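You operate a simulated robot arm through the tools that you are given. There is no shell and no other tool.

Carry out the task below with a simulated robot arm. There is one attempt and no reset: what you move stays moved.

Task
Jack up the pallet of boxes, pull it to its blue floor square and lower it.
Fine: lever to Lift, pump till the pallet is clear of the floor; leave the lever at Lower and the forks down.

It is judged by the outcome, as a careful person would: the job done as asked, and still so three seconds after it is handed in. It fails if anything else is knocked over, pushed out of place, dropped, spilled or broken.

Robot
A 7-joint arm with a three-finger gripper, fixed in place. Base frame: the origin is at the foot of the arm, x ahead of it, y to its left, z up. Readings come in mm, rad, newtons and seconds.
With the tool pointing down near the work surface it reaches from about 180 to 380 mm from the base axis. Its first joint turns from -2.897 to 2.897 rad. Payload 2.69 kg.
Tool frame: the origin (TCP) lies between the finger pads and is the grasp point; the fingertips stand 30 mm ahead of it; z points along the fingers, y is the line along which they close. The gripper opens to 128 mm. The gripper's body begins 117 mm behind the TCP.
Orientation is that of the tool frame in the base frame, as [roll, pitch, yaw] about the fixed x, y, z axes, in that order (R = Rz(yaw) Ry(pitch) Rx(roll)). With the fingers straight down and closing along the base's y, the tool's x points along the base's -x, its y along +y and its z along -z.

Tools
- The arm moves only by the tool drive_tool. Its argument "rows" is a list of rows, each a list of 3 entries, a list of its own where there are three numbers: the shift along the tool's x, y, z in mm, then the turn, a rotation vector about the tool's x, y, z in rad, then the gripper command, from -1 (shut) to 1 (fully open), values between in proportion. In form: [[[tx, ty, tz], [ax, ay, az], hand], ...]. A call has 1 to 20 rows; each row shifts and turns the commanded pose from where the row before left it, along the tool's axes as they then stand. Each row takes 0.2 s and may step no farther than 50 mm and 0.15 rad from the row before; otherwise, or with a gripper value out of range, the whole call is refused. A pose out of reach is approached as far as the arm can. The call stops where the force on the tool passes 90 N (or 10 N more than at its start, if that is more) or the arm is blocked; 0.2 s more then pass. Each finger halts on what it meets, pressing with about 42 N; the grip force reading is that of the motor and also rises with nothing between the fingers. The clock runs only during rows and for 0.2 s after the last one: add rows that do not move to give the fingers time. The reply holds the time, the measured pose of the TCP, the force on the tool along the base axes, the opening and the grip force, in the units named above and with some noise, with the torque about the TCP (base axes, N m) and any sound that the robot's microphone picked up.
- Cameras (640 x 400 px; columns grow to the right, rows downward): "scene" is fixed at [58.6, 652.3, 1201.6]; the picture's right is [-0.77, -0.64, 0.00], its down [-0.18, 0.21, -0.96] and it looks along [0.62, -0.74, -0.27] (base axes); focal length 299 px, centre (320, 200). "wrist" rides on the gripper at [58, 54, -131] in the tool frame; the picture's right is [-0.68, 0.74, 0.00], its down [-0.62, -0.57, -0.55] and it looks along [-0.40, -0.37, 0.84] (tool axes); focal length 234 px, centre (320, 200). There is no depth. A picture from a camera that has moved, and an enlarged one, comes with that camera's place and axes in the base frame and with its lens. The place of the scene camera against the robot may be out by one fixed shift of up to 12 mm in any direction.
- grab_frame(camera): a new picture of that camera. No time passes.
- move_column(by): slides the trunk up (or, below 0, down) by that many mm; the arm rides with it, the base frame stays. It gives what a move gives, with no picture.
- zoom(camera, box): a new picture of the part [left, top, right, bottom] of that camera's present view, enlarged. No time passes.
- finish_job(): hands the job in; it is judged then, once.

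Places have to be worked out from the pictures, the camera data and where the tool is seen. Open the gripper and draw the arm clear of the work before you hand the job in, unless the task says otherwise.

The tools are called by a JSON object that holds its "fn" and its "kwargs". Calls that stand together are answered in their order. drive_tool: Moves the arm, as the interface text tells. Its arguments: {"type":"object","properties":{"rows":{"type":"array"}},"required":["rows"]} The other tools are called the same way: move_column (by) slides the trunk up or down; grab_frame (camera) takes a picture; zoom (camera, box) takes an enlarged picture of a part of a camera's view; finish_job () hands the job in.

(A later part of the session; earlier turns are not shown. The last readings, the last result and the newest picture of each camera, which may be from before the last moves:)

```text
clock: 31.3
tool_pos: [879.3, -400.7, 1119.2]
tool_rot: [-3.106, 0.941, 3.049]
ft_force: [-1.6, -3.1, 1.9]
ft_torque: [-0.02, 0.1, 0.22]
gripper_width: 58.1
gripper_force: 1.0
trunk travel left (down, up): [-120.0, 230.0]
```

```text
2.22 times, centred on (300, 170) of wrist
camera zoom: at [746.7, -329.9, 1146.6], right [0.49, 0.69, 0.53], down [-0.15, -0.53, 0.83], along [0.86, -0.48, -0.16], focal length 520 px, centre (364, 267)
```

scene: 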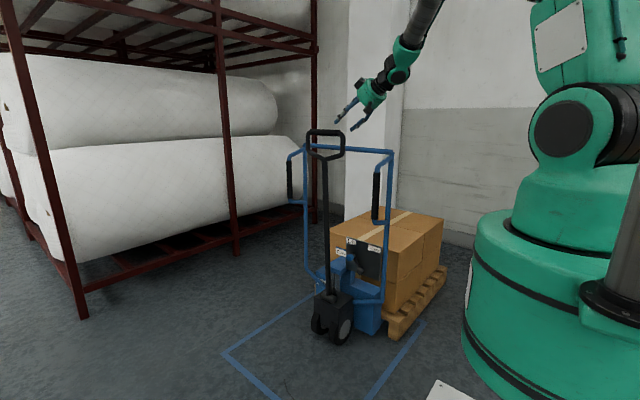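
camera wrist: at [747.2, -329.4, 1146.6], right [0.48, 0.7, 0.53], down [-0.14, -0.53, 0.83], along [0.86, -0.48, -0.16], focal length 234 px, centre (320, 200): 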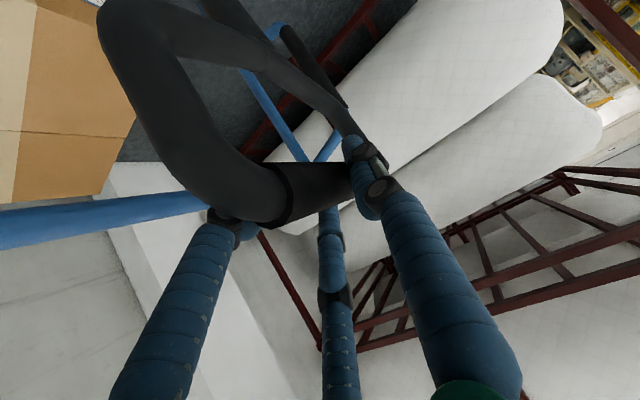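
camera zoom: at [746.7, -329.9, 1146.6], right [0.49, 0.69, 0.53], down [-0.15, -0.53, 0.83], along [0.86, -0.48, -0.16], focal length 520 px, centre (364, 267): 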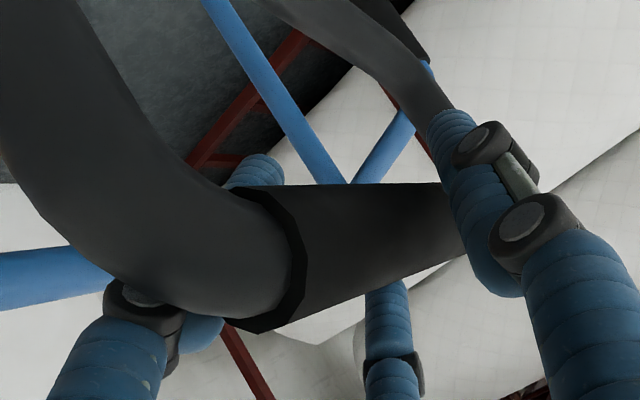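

With the cage at 58 mm the torque is gone, and the bar sits between the fingers. I start the pump stroke slowly, following the arc about the tiller pivot (around y=-432, z=290), first to about 11°.

{"fn": "drive_tool", "kwargs": {"rows": [[[2.2, 21.2, -1.6], [0, 0, 0], -0.12], [[2.2, 21.2, -1.6], [0, 0, 0], -0.12], [[3.1, 21.2, -0.9], [0, 0, 0], -0.12], [[3.1, 21.2, -0.9], [0, 0, 0], -0.12], [[3.95, 21.0, -0.3], [0, 0, 0], -0.12], [[3.95, 21.0, -0.3], [0, 0, 0], -0.12]]}}

{"fn": "grab_frame", "kwargs": {"camera": "scene"}}

{"fn": "zoom", "kwargs": {"camera": "wrist", "box": [180, 80, 420, 260]}}

```text
clock: 32.7
tool_pos: [879.0, -268.7, 1104.9]
tool_rot: [-3.106, 0.939, 3.051]
ft_force: [0.1, -0.6, -0.2]
ft_torque: [0.04, 0.02, 0.05]
gripper_width: 57.6
gripper_force: 0.6
trunk travel left (down, up): [-120.0, 230.0]
```

```text
taken
```

scene: 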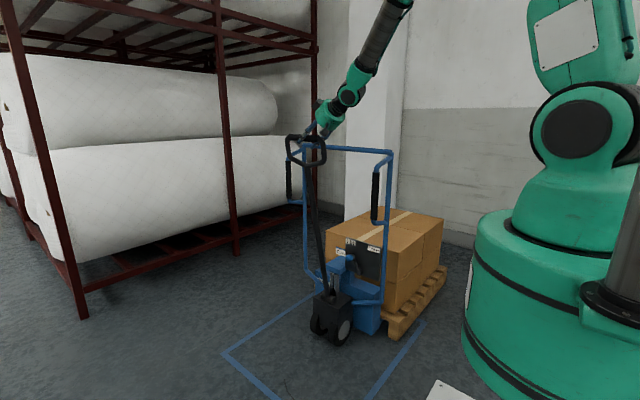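

```text
2.22 times, centred on (300, 170) of wrist
camera zoom: at [746.3, -197.9, 1132.3], right [0.49, 0.69, 0.53], down [-0.14, -0.54, 0.83], along [0.86, -0.48, -0.16], focal length 520 px, centre (364, 267)
```

zoom: 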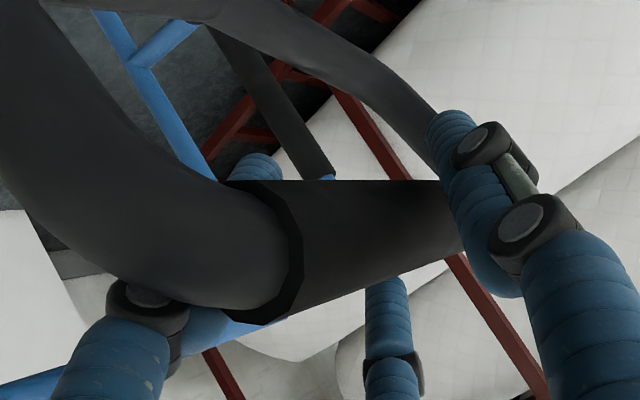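

The tiller follows with almost no force. I continue the stroke to about 23°.

{"fn": "drive_tool", "kwargs": {"rows": [[[4.9, 20.8, 0.4], [0, 0, 0], -0.12], [[4.9, 20.8, 0.4], [0, 0, 0], -0.12], [[5.75, 20.7, 1.1], [0, 0, 0], -0.12], [[5.75, 20.7, 1.1], [0, 0, 0], -0.12], [[6.6, 20.3, 1.8], [0, 0, 0], -0.12], [[6.6, 20.3, 1.8], [0, 0, 0], -0.12], [[7.4, 20.0, 2.4], [0, 0, 0], -0.12], [[7.4, 20.0, 2.4], [0, 0, 0], -0.12]]}}

{"fn": "grab_frame", "kwargs": {"camera": "scene"}}

{"fn": "zoom", "kwargs": {"camera": "wrist", "box": [180, 80, 420, 260]}}

```text
clock: 34.5
tool_pos: [877.3, -105.9, 1052.8]
tool_rot: [-3.106, 0.938, 3.052]
ft_force: [4.0, -4.2, -1.2]
ft_torque: [-0.04, -0.14, 0.27]
gripper_width: 55.6
gripper_force: 0.0
trunk travel left (down, up): [-120.0, 230.0]
```

```text
taken
```

scene: 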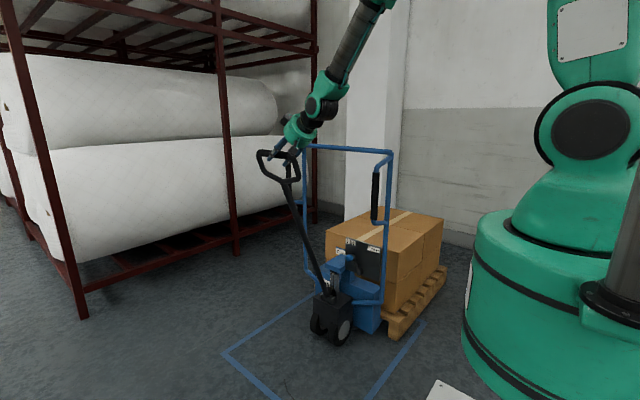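

```text
2.22 times, centred on (300, 170) of wrist
camera zoom: at [744.4, -36.1, 1081.5], right [0.49, 0.69, 0.53], down [-0.14, -0.53, 0.83], along [0.86, -0.48, -0.16], focal length 520 px, centre (364, 267)
```

zoom: 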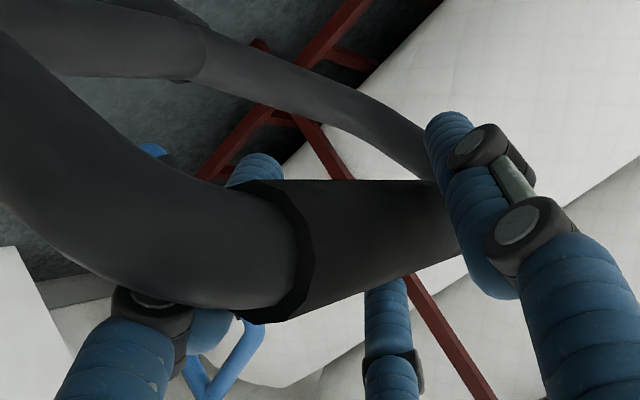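

It's tracking well at about 23°. I zoom on the jack to see whether anything has risen, and then continue.

{"fn": "drive_tool", "kwargs": {"rows": [[[8.2, 19.5, 3.1], [0, 0, 0], -0.12], [[8.2, 19.5, 3.1], [0, 0, 0], -0.12], [[9.0, 19.1, 3.7], [0, 0, 0], -0.12], [[9.0, 19.1, 3.7], [0, 0, 0], -0.12], [[9.75, 18.5, 4.35], [0, 0, 0], -0.12], [[9.75, 18.5, 4.35], [0, 0, 0], -0.12]]}}

{"fn": "zoom", "kwargs": {"camera": "scene", "box": [300, 210, 460, 350]}}

{"fn": "grab_frame", "kwargs": {"camera": "scene"}}

```text
clock: 35.9
tool_pos: [877.8, 5.9, 992.8]
tool_rot: [-3.105, 0.937, 3.052]
ft_force: [-0.3, -2.6, 1.5]
ft_torque: [-0.02, 0.01, 0.15]
gripper_width: 57.1
gripper_force: 0.2
trunk travel left (down, up): [-120.0, 230.0]
```

```text
2.86 times, centred on (380, 280) of scene
camera zoom: at [58.6, 652.3, 1201.6], right [-0.77, -0.64, 0.0], down [-0.18, 0.21, -0.96], along [0.62, -0.74, -0.27], focal length 854 px, centre (149, -29)
```

zoom: 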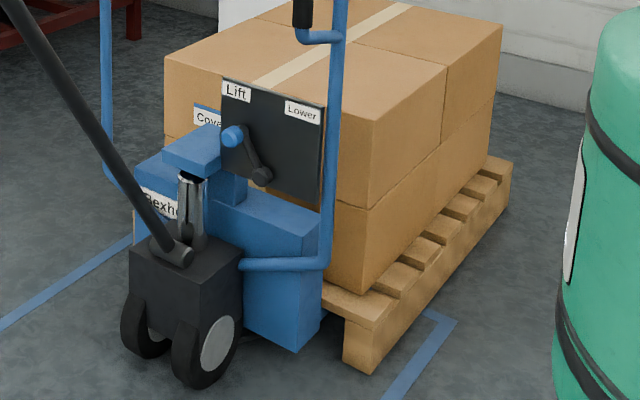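

```text
taken
```

scene: 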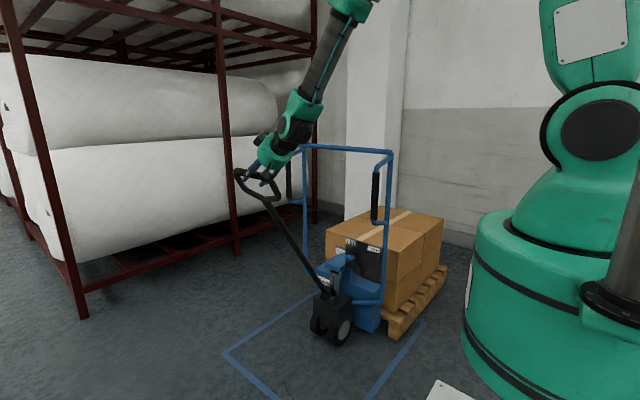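

The forks' blue body rose a few mm, but the pallet hasn't moved yet. I extend the stroke further, to about 41°.

{"fn": "drive_tool", "kwargs": {"rows": [[[10.5, 18.0, 5.0], [0, 0, 0], -0.12], [[10.5, 18.0, 5.0], [0, 0, 0], -0.12], [[11.2, 17.35, 5.6], [0, 0, 0], -0.12], [[11.2, 17.35, 5.6], [0, 0, 0], -0.12], [[11.9, 16.7, 6.2], [0, 0, 0], -0.12], [[11.9, 16.7, 6.2], [0, 0, 0], -0.12]]}}

{"fn": "zoom", "kwargs": {"camera": "scene", "box": [300, 210, 460, 350]}}

{"fn": "zoom", "kwargs": {"camera": "wrist", "box": [180, 80, 420, 260]}}

```text
clock: 37.3
tool_pos: [879.9, 110.3, 916.4]
tool_rot: [-3.106, 0.941, 3.051]
ft_force: [-1.6, -6.7, 1.5]
ft_torque: [0.1, 0.07, -0.19]
gripper_width: 61.1
gripper_force: 3.1
trunk travel left (down, up): [-120.0, 230.0]
```

```text
2.86 times, centred on (380, 280) of scene
camera zoom: at [58.6, 652.3, 1201.6], right [-0.77, -0.64, 0.0], down [-0.18, 0.21, -0.96], along [0.62, -0.74, -0.27], focal length 854 px, centre (149, -29)
```

zoom: 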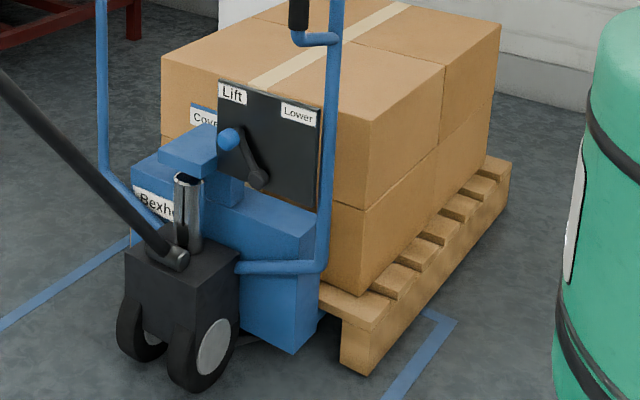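

```text
2.22 times, centred on (300, 170) of wrist
camera zoom: at [747.1, 181.2, 945.0], right [0.48, 0.7, 0.53], down [-0.14, -0.53, 0.83], along [0.86, -0.48, -0.16], focal length 520 px, centre (364, 267)
```

zoom: 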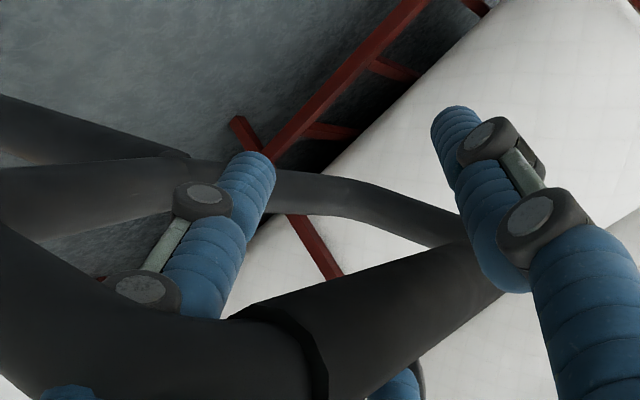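

The bar slid up between the fingers because my radius was slightly short, and the jack crept about 10 mm toward +y. The forks' body has risen. I raise the tool 25 mm to re-seat the bar and begin the return stroke on a refined arc (pivot about z=245, radius about 864).

{"fn": "drive_tool", "kwargs": {"rows": [[[-10.1, -0.3, -7.3], [0, 0, 0], -0.12], [[-10.1, -0.3, -7.3], [0, 0, 0], -0.12], [[-8.8, -13.6, -4.4], [0, 0, 0], -0.12], [[-8.8, -13.6, -4.4], [0, 0, 0], -0.12], [[-11.9, -20.2, -5.7], [0, 0, 0], -0.12], [[-11.9, -20.2, -5.7], [0, 0, 0], -0.12]]}}

{"fn": "zoom", "kwargs": {"camera": "wrist", "box": [180, 80, 420, 260]}}

{"fn": "zoom", "kwargs": {"camera": "scene", "box": [200, 120, 460, 350]}}

```text
clock: 37.9
tool_pos: [878.7, 105.8, 937.8]
tool_rot: [-3.103, 0.934, 3.049]
ft_force: [0.2, -5.7, -4.7]
ft_torque: [0.12, -0.11, -0.12]
gripper_width: 62.0
gripper_force: 3.4
trunk travel left (down, up): [-120.0, 230.0]
stopped in row 3: the force on the tool passed its limit at 92 N (the readings are from after the stop); the commanded pose is now the measured one
```

```text
2.22 times, centred on (300, 170) of wrist
camera zoom: at [747.1, 176.2, 966.2], right [0.49, 0.69, 0.53], down [-0.14, -0.53, 0.83], along [0.86, -0.49, -0.16], focal length 520 px, centre (364, 267)
```

zoom: 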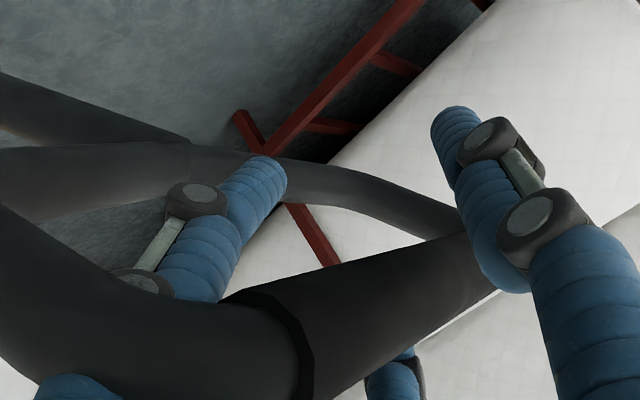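

```text
1.74 times, centred on (330, 235) of scene
camera zoom: at [58.6, 652.3, 1201.6], right [-0.77, -0.64, 0.0], down [-0.18, 0.21, -0.96], along [0.62, -0.74, -0.27], focal length 520 px, centre (303, 139)
```

zoom: 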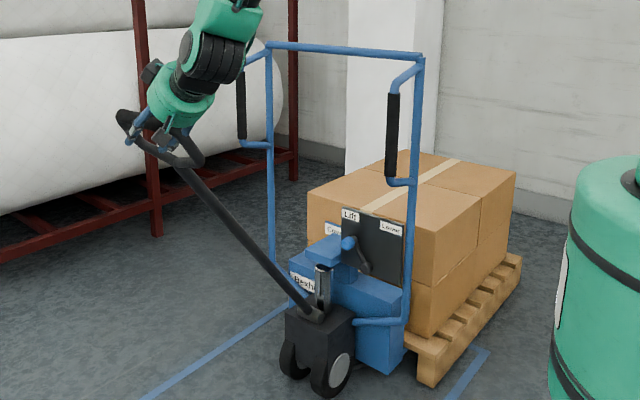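

The move stopped on force. The tiller has leaned while the tool kept its tilt, so the left finger now reaches into the handle loop. I check the present state closely before moving.

{"fn": "zoom", "kwargs": {"camera": "scene", "box": [300, 210, 460, 350]}}

{"fn": "zoom", "kwargs": {"camera": "scene", "box": [230, 130, 340, 220]}}

{"fn": "grab_frame", "kwargs": {"camera": "wrist"}}

```text
2.86 times, centred on (380, 280) of scene
camera zoom: at [58.6, 652.3, 1201.6], right [-0.77, -0.64, 0.0], down [-0.18, 0.21, -0.96], along [0.62, -0.74, -0.27], focal length 854 px, centre (149, -29)
```

zoom: 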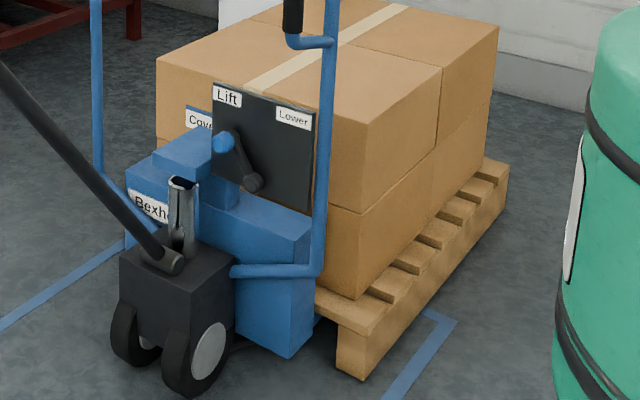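

```text
4.44 times, centred on (285, 175) of scene
camera zoom: at [58.6, 652.3, 1201.6], right [-0.77, -0.64, 0.0], down [-0.18, 0.21, -0.96], along [0.62, -0.74, -0.27], focal length 1329 px, centre (476, 311)
```

zoom: 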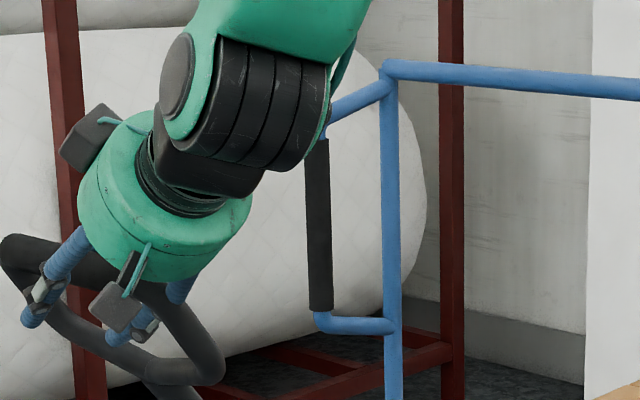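

```text
taken
camera wrist: at [747.1, 176.2, 966.2], right [0.49, 0.69, 0.53], down [-0.14, -0.53, 0.83], along [0.86, -0.49, -0.16], focal length 234 px, centre (320, 200)
```

wrist: 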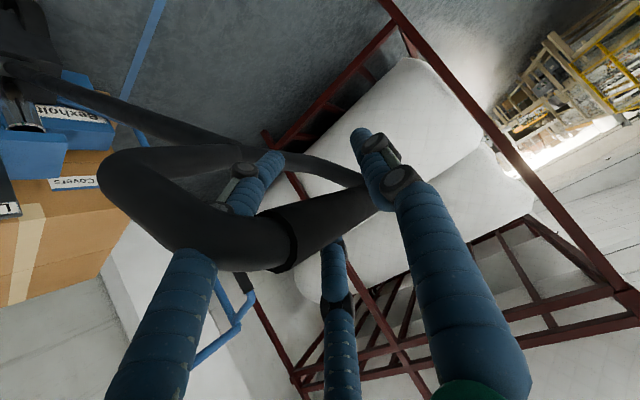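

The jack has rolled about 30 mm toward +y in total and the pallet seems to ride up slightly. The left fingertip is about level with the loop's plane. I rotate the tool about the base x axis to match the tiller's lean so the finger clears the loop.

{"fn": "drive_tool", "kwargs": {"rows": [[[0, 0, 0], [0.0528, -0.0109, -0.072], 0.0], [[0, 0, 0], [0.0528, -0.0109, -0.072], 0.0], [[0, 0, 0], [0.0528, -0.0109, -0.072], 0.0], [[0, 0, 0], [0.0528, -0.0109, -0.072], 0.0], [[0, 0, 0], [0, 0, 0], 0.0]]}}

{"fn": "grab_frame", "kwargs": {"camera": "wrist"}}

{"fn": "zoom", "kwargs": {"camera": "scene", "box": [220, 120, 360, 220]}}

```text
clock: 39.1
tool_pos: [881.0, 105.4, 939.2]
tool_rot: [-2.515, 0.883, -2.764]
ft_force: [4.1, -5.4, -3.9]
ft_torque: [0.08, -0.15, 0.34]
gripper_width: 65.4
gripper_force: 1.6
trunk travel left (down, up): [-120.0, 230.0]
```

```text
taken
camera wrist: at [747.8, 182.3, 940.8], right [0.49, 0.84, 0.25], down [-0.14, -0.2, 0.97], along [0.86, -0.51, 0.02], focal length 234 px, centre (320, 200)
```

wrist: 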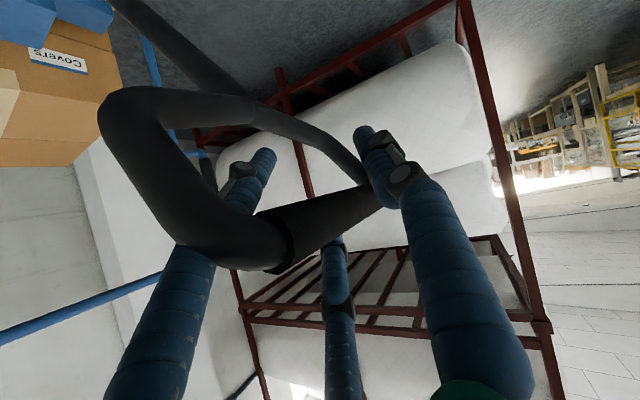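

```text
4.00 times, centred on (290, 170) of scene
camera zoom: at [58.6, 652.3, 1201.6], right [-0.77, -0.64, 0.0], down [-0.18, 0.21, -0.96], along [0.62, -0.74, -0.27], focal length 1196 px, centre (440, 320)
```

zoom: 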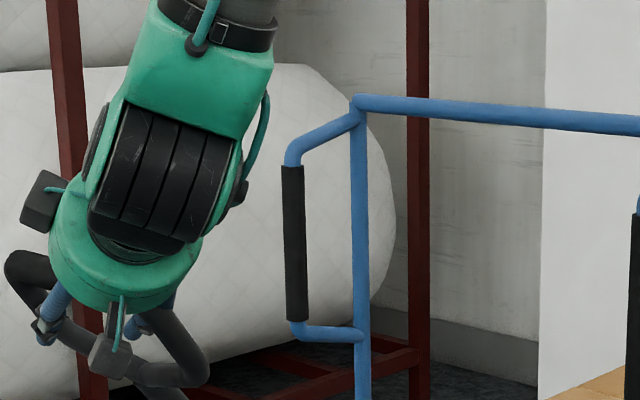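

The finger is clear of the loop's lower part now. I slide the tool about 27 mm up and re-centre it, so the bar sits near the fingertips.

{"fn": "drive_tool", "kwargs": {"rows": [[[-6.2, -4.2, -4.9], [0, 0, 0], 0.0], [[-6.2, -4.2, -4.9], [0, 0, 0], 0.0], [[-6.2, -4.2, -4.9], [0, 0, 0], 0.0], [[0, 0, 0], [0, 0, 0], 0.0]]}}

{"fn": "grab_frame", "kwargs": {"camera": "wrist"}}

{"fn": "zoom", "kwargs": {"camera": "scene", "box": [300, 210, 460, 350]}}

```text
clock: 40.1
tool_pos: [879.9, 104.7, 969.7]
tool_rot: [-2.515, 0.888, -2.764]
ft_force: [-1.4, -1.0, -1.3]
ft_torque: [0.03, -0.09, 0.12]
gripper_width: 73.5
gripper_force: 2.1
trunk travel left (down, up): [-120.0, 230.0]
```

```text
taken
camera wrist: at [746.1, 181.0, 970.9], right [0.49, 0.84, 0.25], down [-0.15, -0.21, 0.97], along [0.86, -0.51, 0.02], focal length 234 px, centre (320, 200)
```

wrist: 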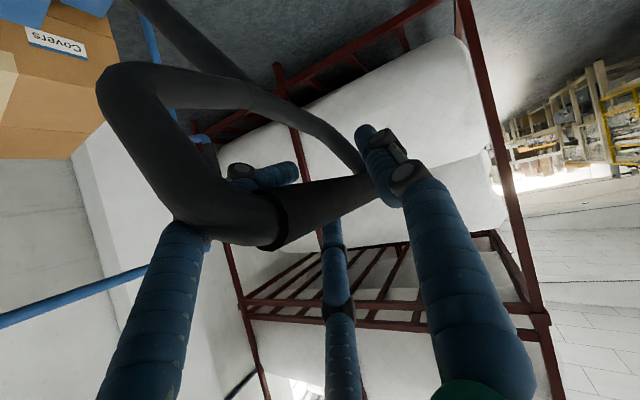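

```text
2.86 times, centred on (380, 280) of scene
camera zoom: at [58.6, 652.3, 1201.6], right [-0.77, -0.64, 0.0], down [-0.18, 0.21, -0.96], along [0.62, -0.74, -0.27], focal length 854 px, centre (149, -29)
```

zoom: 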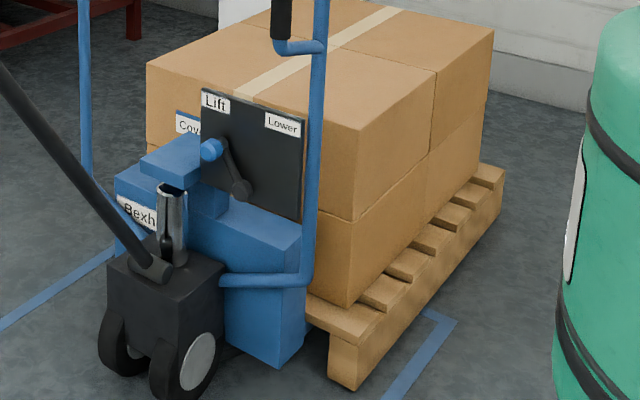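

The jack has rolled about 70 mm toward its square, easily, while the tiller came back to about 32°. I look closely at the pallet's feet and forks for floor clearance.

{"fn": "zoom", "kwargs": {"camera": "scene", "box": [370, 260, 450, 350]}}

{"fn": "zoom", "kwargs": {"camera": "scene", "box": [310, 270, 400, 350]}}

```text
4.44 times, centred on (410, 305) of scene
camera zoom: at [58.6, 652.3, 1201.6], right [-0.77, -0.64, 0.0], down [-0.18, 0.21, -0.96], along [0.62, -0.74, -0.27], focal length 1329 px, centre (-80, -267)
```

zoom: 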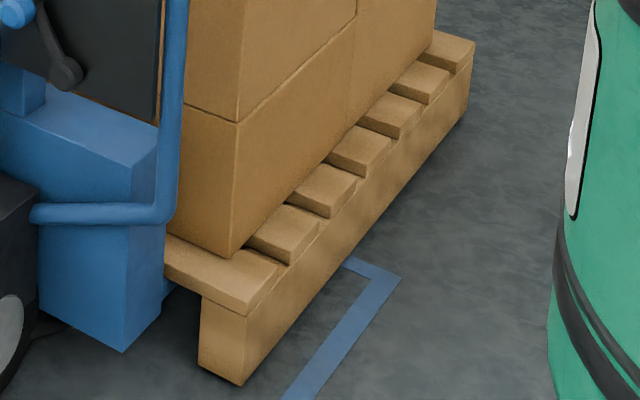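

```text
5.00 times, centred on (355, 310) of scene
camera zoom: at [58.6, 652.3, 1201.6], right [-0.77, -0.64, 0.0], down [-0.18, 0.21, -0.96], along [0.62, -0.74, -0.27], focal length 1495 px, centre (145, -350)
```

zoom: 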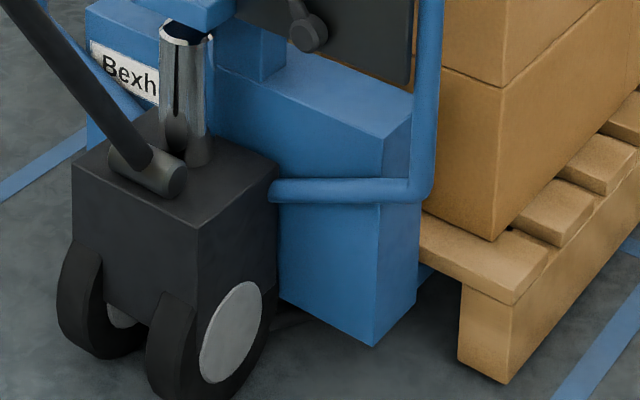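

The forks' body is up roughly 25 mm relative to the wheel unit, but the pallet's own clearance is still small or uncertain, so it needs more pumping. I inspect how the fingers hold the bar before the return stroke.

{"fn": "zoom", "kwargs": {"camera": "wrist", "box": [90, 60, 450, 330]}}

{"fn": "zoom", "kwargs": {"camera": "scene", "box": [220, 130, 320, 220]}}

```text
1.48 times, centred on (270, 195) of wrist
camera zoom: at [746.1, 181.0, 970.9], right [0.49, 0.84, 0.25], down [-0.15, -0.21, 0.97], along [0.86, -0.51, 0.02], focal length 347 px, centre (394, 207)
```

zoom: 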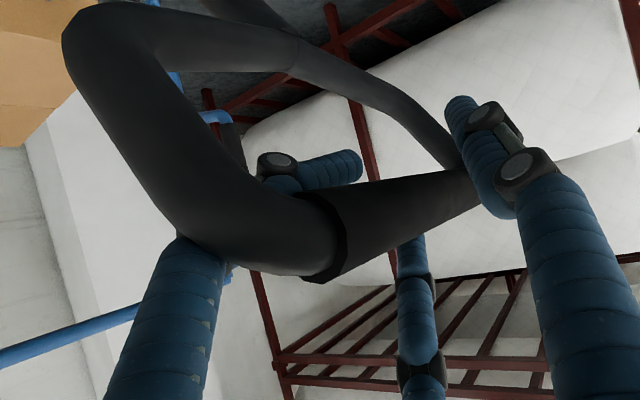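

```text
4.44 times, centred on (270, 175) of scene
camera zoom: at [58.6, 652.3, 1201.6], right [-0.77, -0.64, 0.0], down [-0.18, 0.21, -0.96], along [0.62, -0.74, -0.27], focal length 1329 px, centre (542, 311)
```

zoom: 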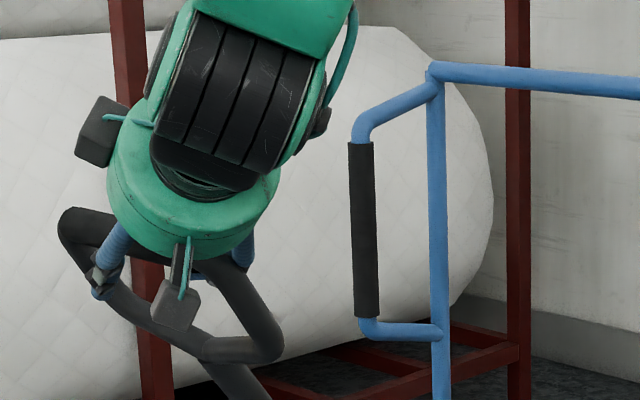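

The left finger wraps the tube and the bar is near (y=89, z=979). I open slightly, centre, and begin the return stroke along the updated arc.

{"fn": "drive_tool", "kwargs": {"rows": [[[-6.2, -16.5, -4.8], [0, 0, 0], 0.1], [[-3.6, -16.7, -0.1], [0, 0, 0], 0.1], [[-3.6, -16.7, -0.1], [0, 0, 0], 0.1], [[-3.9, -22.6, 0.5], [0, 0, 0], 0.1], [[-3.9, -22.6, 0.5], [0, 0, 0], 0.1]]}}

{"fn": "zoom", "kwargs": {"camera": "wrist", "box": [90, 60, 450, 330]}}

{"fn": "zoom", "kwargs": {"camera": "scene", "box": [200, 120, 460, 350]}}

```text
clock: 41.3
tool_pos: [876.0, 19.8, 1019.0]
tool_rot: [-2.517, 0.881, -2.766]
ft_force: [1.5, -10.6, -7.8]
ft_torque: [0.14, -0.5, 0.65]
gripper_width: 75.9
gripper_force: 3.5
trunk travel left (down, up): [-120.0, 230.0]
```

```text
1.48 times, centred on (270, 195) of wrist
camera zoom: at [743.7, 96.4, 1020.8], right [0.49, 0.84, 0.25], down [-0.14, -0.2, 0.97], along [0.86, -0.51, 0.02], focal length 347 px, centre (394, 207)
```

zoom: 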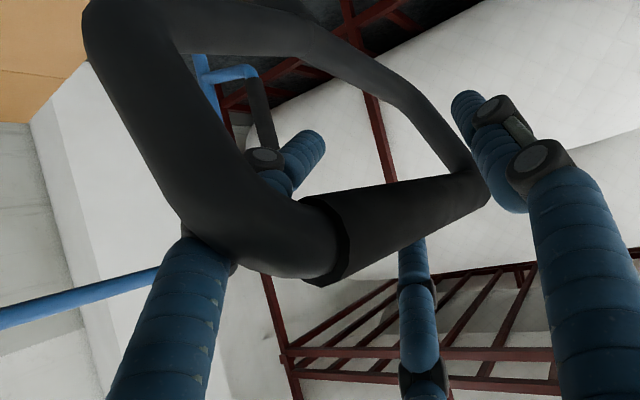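

```text
1.74 times, centred on (330, 235) of scene
camera zoom: at [58.6, 652.3, 1201.6], right [-0.77, -0.64, 0.0], down [-0.18, 0.21, -0.96], along [0.62, -0.74, -0.27], focal length 520 px, centre (303, 139)
```

zoom: 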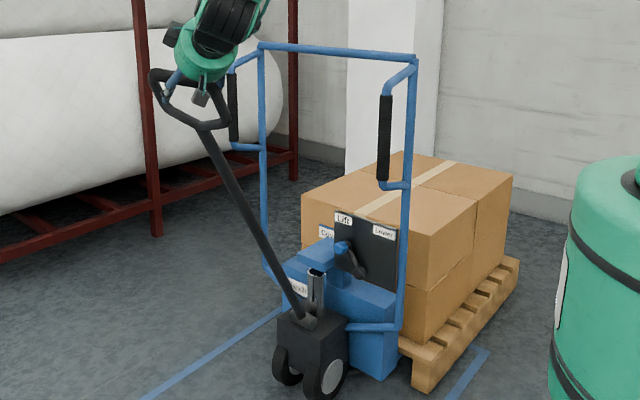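

The bar tracks the predicted arc: y≈4 against z≈1029, with the jack holding still. I continue the return while untwisting the tool.

{"fn": "drive_tool", "kwargs": {"rows": [[[-2.8, -22.0, 1.3], [-0.0124, 0.0026, 0.0168], 0.1], [[-2.6, -21.7, 1.4], [-0.0124, 0.0026, 0.0168], 0.1], [[-2.4, -21.5, 1.5], [-0.0124, 0.0026, 0.0168], 0.1], [[-2.3, -21.2, 1.5], [-0.0124, 0.0026, 0.0168], 0.1], [[-2.3, -21.0, 1.5], [-0.0124, 0.0026, 0.0168], 0.1], [[-2.1, -20.9, 1.6], [-0.0124, 0.0026, 0.0168], 0.1], [[-2.0, -20.7, 1.7], [-0.0124, 0.0026, 0.0168], 0.1], [[-2.0, -20.5, 1.6], [-0.0124, 0.0026, 0.0168], 0.1], [[-1.9, -20.4, 1.7], [-0.0124, 0.0026, 0.0168], 0.1], [[-1.8, -20.3, 1.7], [-0.0124, 0.0026, 0.0168], 0.1]]}}

{"fn": "zoom", "kwargs": {"camera": "wrist", "box": [90, 60, 450, 330]}}

{"fn": "zoom", "kwargs": {"camera": "scene", "box": [200, 120, 460, 350]}}

```text
clock: 43.5
tool_pos: [875.2, -180.4, 1088.4]
tool_rot: [-2.848, 0.933, -3.029]
ft_force: [-1.7, -5.7, 0.2]
ft_torque: [0.02, -0.02, 0.33]
gripper_width: 73.3
gripper_force: 2.2
trunk travel left (down, up): [-120.0, 230.0]
```

```text
1.48 times, centred on (270, 195) of wrist
camera zoom: at [743.3, -105.3, 1106.4], right [0.49, 0.77, 0.42], down [-0.14, -0.4, 0.9], along [0.86, -0.5, -0.09], focal length 347 px, centre (394, 207)
```

zoom: 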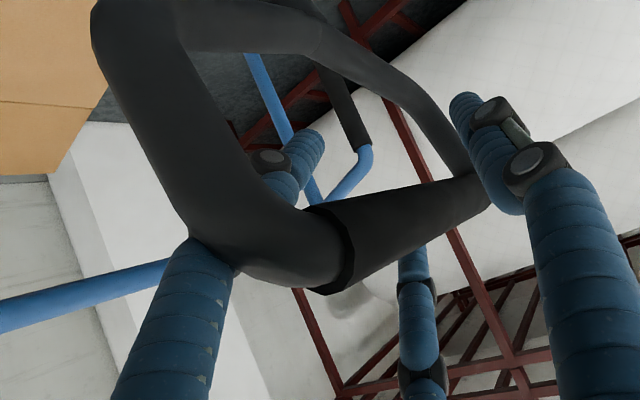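

```text
1.74 times, centred on (330, 235) of scene
camera zoom: at [58.6, 652.3, 1201.6], right [-0.77, -0.64, 0.0], down [-0.18, 0.21, -0.96], along [0.62, -0.74, -0.27], focal length 520 px, centre (303, 139)
```

zoom: 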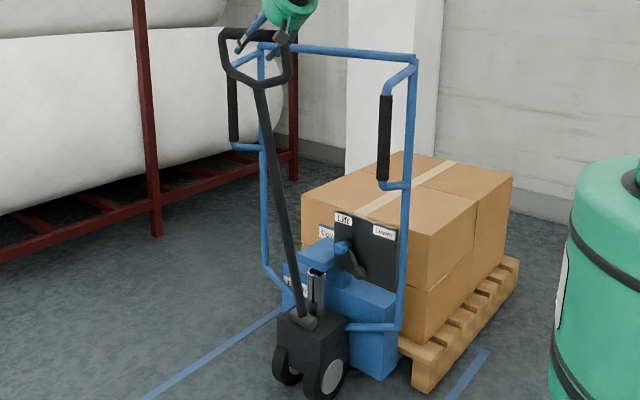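

The tiller is coming back upright and the jack stays put. I finish the return stroke.

{"fn": "drive_tool", "kwargs": {"rows": [[[-1.9, -20.2, 1.7], [-0.0124, 0.0026, 0.0168], 0.1], [[-1.9, -20.1, 1.7], [-0.0124, 0.0026, 0.0168], 0.1], [[-1.8, -20.0, 1.7], [-0.0124, 0.0026, 0.0168], 0.1], [[-1.7, -20.0, 1.8], [-0.0124, 0.0026, 0.0168], 0.1], [[-1.6, -19.9, 1.8], [-0.0124, 0.0026, 0.0168], 0.1], [[-1.5, -19.9, 1.9], [-0.0124, 0.0026, 0.0168], 0.1]]}}

{"fn": "zoom", "kwargs": {"camera": "wrist", "box": [90, 60, 450, 330]}}

{"fn": "zoom", "kwargs": {"camera": "scene", "box": [300, 210, 460, 350]}}

```text
clock: 44.9
tool_pos: [876.0, -299.8, 1105.1]
tool_rot: [-3.063, 0.936, 3.082]
ft_force: [-1.0, -1.9, -1.4]
ft_torque: [0.11, -0.21, 0.16]
gripper_width: 73.0
gripper_force: 2.3
trunk travel left (down, up): [-120.0, 230.0]
```

```text
1.48 times, centred on (270, 195) of wrist
camera zoom: at [742.4, -227.9, 1132.6], right [0.49, 0.71, 0.51], down [-0.14, -0.51, 0.85], along [0.86, -0.49, -0.15], focal length 347 px, centre (394, 207)
```

zoom: 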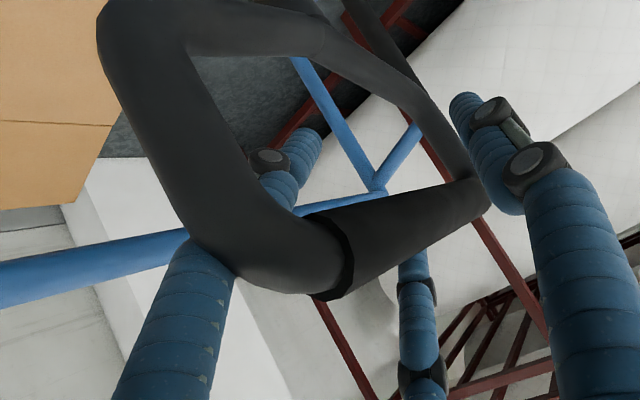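

```text
2.86 times, centred on (380, 280) of scene
camera zoom: at [58.6, 652.3, 1201.6], right [-0.77, -0.64, 0.0], down [-0.18, 0.21, -0.96], along [0.62, -0.74, -0.27], focal length 854 px, centre (149, -29)
```

zoom: 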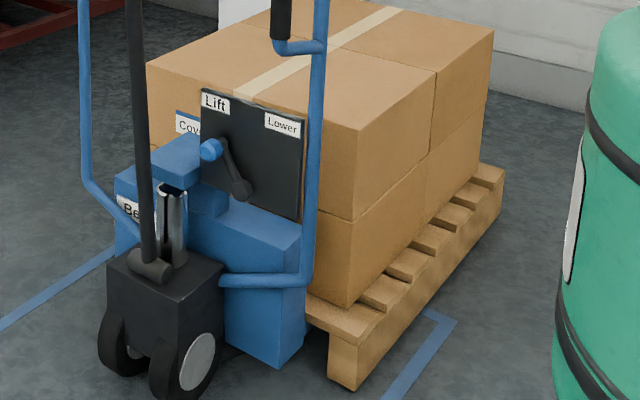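

The tiller is upright again, the lift held and the jack didn't roll back. I begin the second down stroke, this time rotating the tool along with the tiller.

{"fn": "drive_tool", "kwargs": {"rows": [[[1.5, 19.9, -1.9], [0.0124, -0.0026, -0.0168], 0.1], [[1.6, 19.9, -1.8], [0.0124, -0.0026, -0.0168], 0.1], [[1.7, 20.0, -1.8], [0.0124, -0.0026, -0.0168], 0.1], [[1.8, 20.0, -1.7], [0.0124, -0.0026, -0.0168], 0.1], [[1.9, 20.1, -1.7], [0.0124, -0.0026, -0.0168], 0.1], [[1.9, 20.2, -1.7], [0.0124, -0.0026, -0.0168], 0.1], [[1.8, 20.3, -1.7], [0.0124, -0.0026, -0.0168], 0.1], [[1.9, 20.4, -1.7], [0.0124, -0.0026, -0.0168], 0.1], [[2.0, 20.5, -1.6], [0.0124, -0.0026, -0.0168], 0.1], [[2.0, 20.7, -1.7], [0.0124, -0.0026, -0.0168], 0.1], [[2.1, 20.9, -1.6], [0.0124, -0.0026, -0.0168], 0.1], [[2.3, 21.0, -1.5], [0.0124, -0.0026, -0.0168], 0.1], [[2.3, 21.2, -1.5], [0.0124, -0.0026, -0.0168], 0.1], [[2.4, 21.5, -1.5], [0.0124, -0.0026, -0.0168], 0.1], [[2.6, 21.7, -1.4], [0.0124, -0.0026, -0.0168], 0.1], [[2.8, 22.0, -1.3], [0.0124, -0.0026, -0.0168], 0.1]]}}

{"fn": "zoom", "kwargs": {"camera": "wrist", "box": [90, 60, 450, 330]}}

{"fn": "zoom", "kwargs": {"camera": "scene", "box": [300, 210, 460, 350]}}

```text
clock: 48.3
tool_pos: [873.7, 26.2, 1022.2]
tool_rot: [-2.518, 0.877, -2.766]
ft_force: [-3.2, -5.9, 17.5]
ft_torque: [0.25, -0.51, -0.13]
gripper_width: 85.1
gripper_force: 7.9
trunk travel left (down, up): [-120.0, 230.0]
```

```text
1.48 times, centred on (270, 195) of wrist
camera zoom: at [740.1, 102.4, 1024.4], right [0.49, 0.84, 0.25], down [-0.14, -0.2, 0.97], along [0.86, -0.51, 0.01], focal length 347 px, centre (394, 207)
```

zoom: 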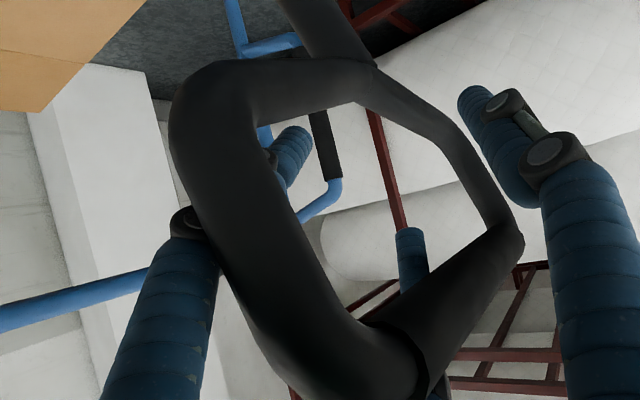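

```text
2.86 times, centred on (380, 280) of scene
camera zoom: at [58.6, 652.3, 1201.6], right [-0.77, -0.64, 0.0], down [-0.18, 0.21, -0.96], along [0.62, -0.74, -0.27], focal length 854 px, centre (149, -29)
```

zoom: 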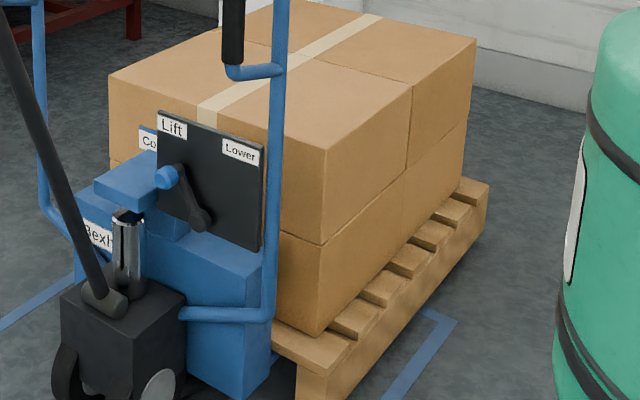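

The jack now rolls freely with only a few newtons, having moved a good way toward the square, which suggests the pallet is off the floor. I stop here and check the pallet's height and position.

{"fn": "grab_frame", "kwargs": {"camera": "scene"}}

{"fn": "zoom", "kwargs": {"camera": "scene", "box": [310, 260, 470, 380]}}

{"fn": "zoom", "kwargs": {"camera": "scene", "box": [220, 90, 340, 190]}}

```text
taken
```

scene: 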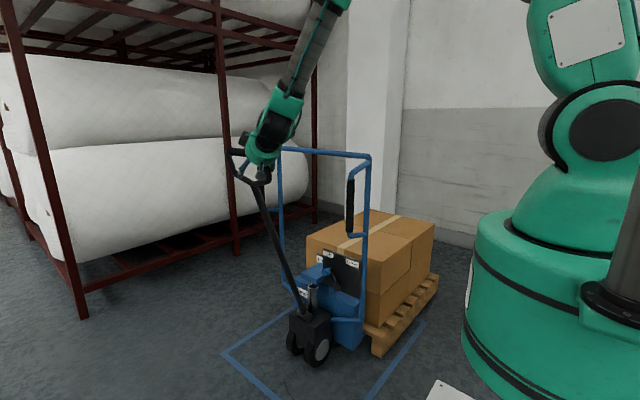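

```text
3.33 times, centred on (390, 320) of scene
camera zoom: at [58.6, 652.3, 1201.6], right [-0.77, -0.64, 0.0], down [-0.18, 0.21, -0.96], along [0.62, -0.74, -0.27], focal length 997 px, centre (87, -200)
```

zoom: 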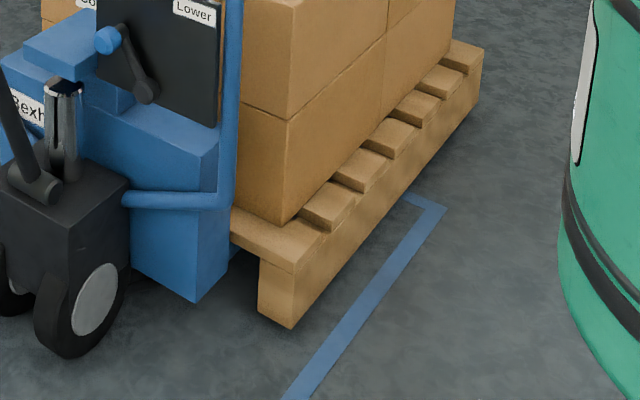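

```text
4.00 times, centred on (280, 140) of scene
camera zoom: at [58.6, 652.3, 1201.6], right [-0.77, -0.64, 0.0], down [-0.18, 0.21, -0.96], along [0.62, -0.74, -0.27], focal length 1196 px, centre (480, 440)
```

zoom: 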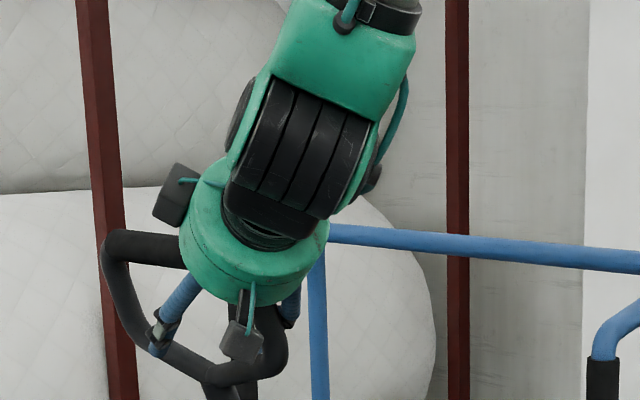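

The pallet corner now sits about 180 mm nearer, and the geometry suggests it's lifted around 10 mm. The bar has slid up against the palm, so I open the fingers fully to see whether I can re-seat cleanly.

{"fn": "drive_tool", "kwargs": {"rows": [[[0, 0, 0], [0, 0, 0], 0.6], [[0, 0, 0], [0, 0, 0], 1.0], [[0, 0, 0], [0, 0, 0], 1.0]]}}

{"fn": "grab_frame", "kwargs": {"camera": "wrist"}}

{"fn": "grab_frame", "kwargs": {"camera": "scene"}}

```text
clock: 49.1
tool_pos: [875.1, 25.3, 1025.4]
tool_rot: [-2.517, 0.883, -2.768]
ft_force: [-1.1, -4.6, 0.0]
ft_torque: [0.24, -0.02, -0.29]
gripper_width: 128.0
gripper_force: 0.0
trunk travel left (down, up): [-120.0, 230.0]
```

```text
taken
camera wrist: at [742.4, 101.4, 1026.6], right [0.49, 0.84, 0.25], down [-0.14, -0.2, 0.97], along [0.86, -0.51, 0.02], focal length 234 px, centre (320, 200)
```

wrist: 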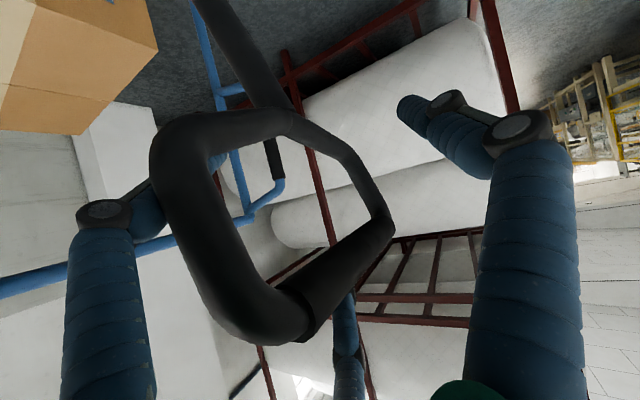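

```text
taken
```

scene: 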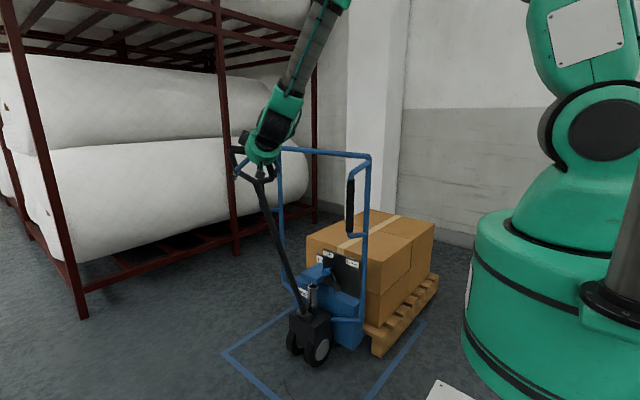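

Fully open, the tiller holds its lean by itself at about 19°. I zoom on the lift column to compare fork height with the earlier views.

{"fn": "zoom", "kwargs": {"camera": "scene", "box": [285, 280, 375, 360]}}

{"fn": "zoom", "kwargs": {"camera": "scene", "box": [350, 290, 450, 370]}}

```text
5.00 times, centred on (330, 320) of scene
camera zoom: at [58.6, 652.3, 1201.6], right [-0.77, -0.64, 0.0], down [-0.18, 0.21, -0.96], along [0.62, -0.74, -0.27], focal length 1495 px, centre (270, -400)
```

zoom: 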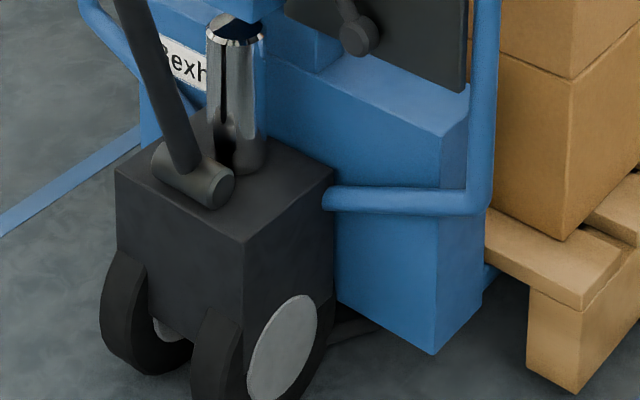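

```text
5.00 times, centred on (400, 330) of scene
camera zoom: at [58.6, 652.3, 1201.6], right [-0.77, -0.64, 0.0], down [-0.18, 0.21, -0.96], along [0.62, -0.74, -0.27], focal length 1495 px, centre (-80, -450)
```

zoom: 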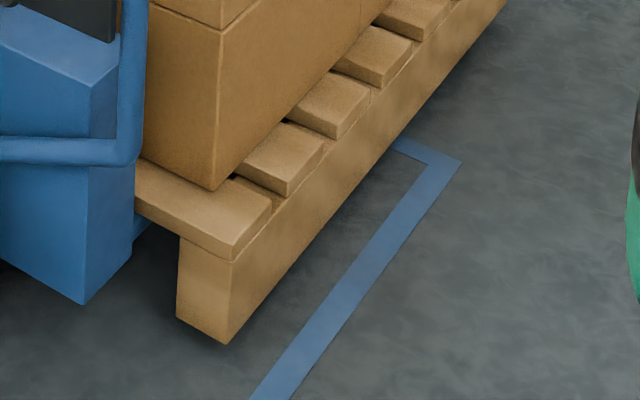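

The fork body rose about another 10 mm during the partial second stroke. To make sure of a clear lift I'll finish this stroke by pressing the bar down vertically, so the jack doesn't roll. First I shift the tool 50 mm outward along the bar.

{"fn": "drive_tool", "kwargs": {"rows": [[[-12, 1, 12], [0, 0, 0], 0.6], [[-12, 1, 12], [0, 0, 0], 0.6], [[-12, 1, 12], [0, 0, 0], 0.6], [[0, 0, 0], [0, 0, 0], 0.6]]}}

{"fn": "grab_frame", "kwargs": {"camera": "wrist"}}

{"fn": "zoom", "kwargs": {"camera": "scene", "box": [220, 110, 340, 210]}}

```text
clock: 50.0
tool_pos: [914.7, 21.1, 1026.7]
tool_rot: [-2.525, 0.872, -2.772]
ft_force: [-51.1, 3.0, 19.1]
ft_torque: [-0.19, -0.69, 0.17]
gripper_width: 107.2
gripper_force: 2.8
trunk travel left (down, up): [-120.0, 230.0]
stopped in row 4: the force on the tool passed its limit at 101 N (the readings are from after the stop); the commanded pose is now the measured one
```

```text
taken
camera wrist: at [782.9, 100.2, 1030.1], right [0.49, 0.83, 0.24], down [-0.13, -0.21, 0.97], along [0.86, -0.51, 0.01], focal length 234 px, centre (320, 200)
```

wrist: 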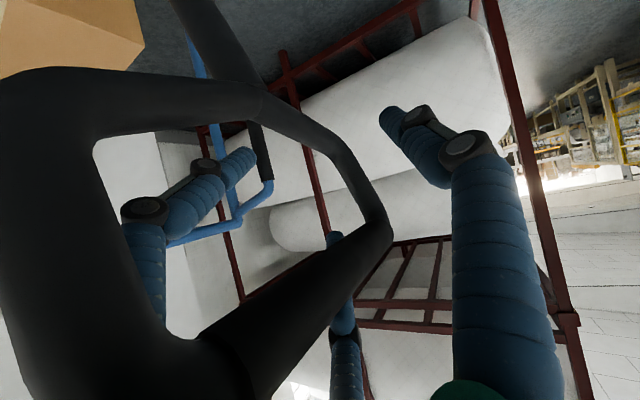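

```text
4.00 times, centred on (280, 160) of scene
camera zoom: at [58.6, 652.3, 1201.6], right [-0.77, -0.64, 0.0], down [-0.18, 0.21, -0.96], along [0.62, -0.74, -0.27], focal length 1196 px, centre (480, 360)
```

zoom: 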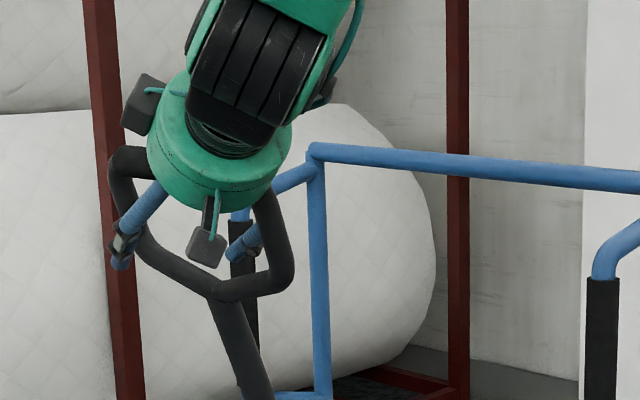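

That pushed the near corner of the loop against the gripper, so I back off right away and lift clear of the handle to re-approach with a cleaner, vertical pose.

{"fn": "drive_tool", "kwargs": {"rows": [[[12, 0, -14], [0, 0, 0], 1.0], [[12, 0, -14], [0, 0, 0], 1.0], [[0, 0, -10], [0, 0, 0], 1.0]]}}

{"fn": "grab_frame", "kwargs": {"camera": "wrist"}}

{"fn": "zoom", "kwargs": {"camera": "scene", "box": [300, 210, 460, 370]}}

```text
clock: 50.8
tool_pos: [874.8, 26.3, 1025.3]
tool_rot: [-2.528, 0.87, -2.776]
ft_force: [2.1, -3.6, -0.8]
ft_torque: [0.2, 0.09, -0.11]
gripper_width: 127.7
gripper_force: 0.1
trunk travel left (down, up): [-120.0, 230.0]
```

```text
taken
camera wrist: at [743.0, 104.3, 1029.6], right [0.49, 0.83, 0.24], down [-0.13, -0.21, 0.97], along [0.86, -0.51, 0.01], focal length 234 px, centre (320, 200)
```

wrist: 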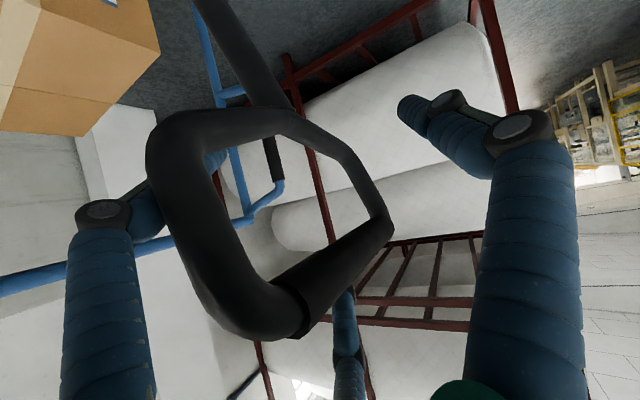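

```text
2.50 times, centred on (380, 290) of scene
camera zoom: at [58.6, 652.3, 1201.6], right [-0.77, -0.64, 0.0], down [-0.18, 0.21, -0.96], along [0.62, -0.74, -0.27], focal length 748 px, centre (170, -25)
```

zoom: 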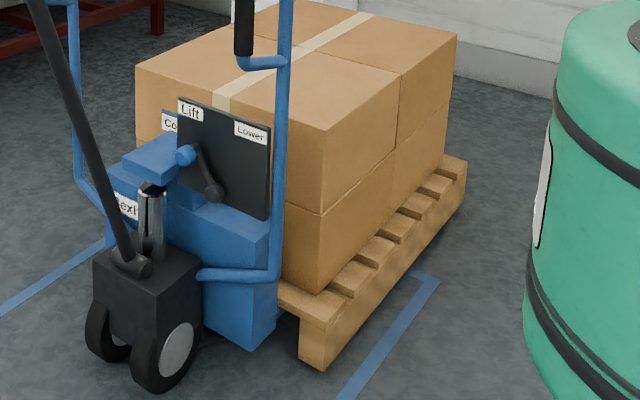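

Nothing shifted. I withdraw straight back along the tool axis and then tip the tool toward vertical.

{"fn": "drive_tool", "kwargs": {"rows": [[[0, 0, -40], [0, 0, 0], 1.0], [[0, 0, -45], [0, 0, 0], 1.0], [[0, 0, -45], [0, 0, 0], 1.0], [[0, 0, -45], [0, 0, 0], 1.0], [[0, 0, 0], [0, 0.15, 0], 0.5], [[0, 0, 0], [0, 0.15, 0], 0.2], [[0, 0, 0], [0, 0.15, 0], 0.2], [[0, 0, 0], [0, 0.15, 0], 0.2], [[0, 0, 0], [0, 0.15, 0], 0.2], [[0, 0, 0], [0, 0.15, 0], 0.2]]}}

{"fn": "grab_frame", "kwargs": {"camera": "wrist"}}

{"fn": "grab_frame", "kwargs": {"camera": "scene"}}

```text
clock: 53.0
tool_pos: [737.6, 84.1, 1119.0]
tool_rot: [-2.759, 0.059, 3.039]
ft_force: [-0.2, 0.0, -1.0]
ft_torque: [-0.02, -0.04, 0.02]
gripper_width: 76.6
gripper_force: 0.1
trunk travel left (down, up): [-120.0, 230.0]
```

```text
taken
camera wrist: at [682.7, 189.1, 1215.3], right [0.76, 0.61, -0.23], down [0.54, -0.38, 0.76], along [0.37, -0.7, -0.61], focal length 234 px, centre (320, 200)
```

wrist: 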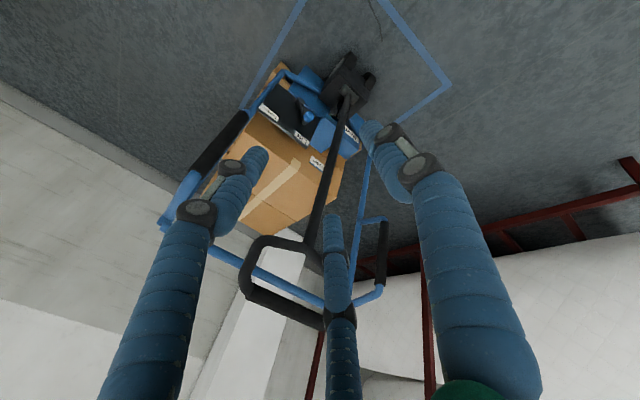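

```text
taken
```

scene: 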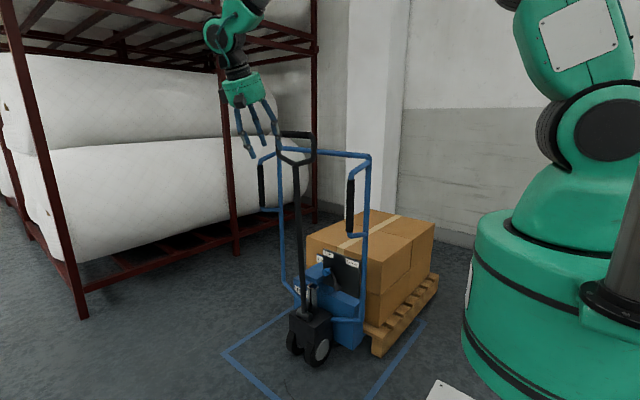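

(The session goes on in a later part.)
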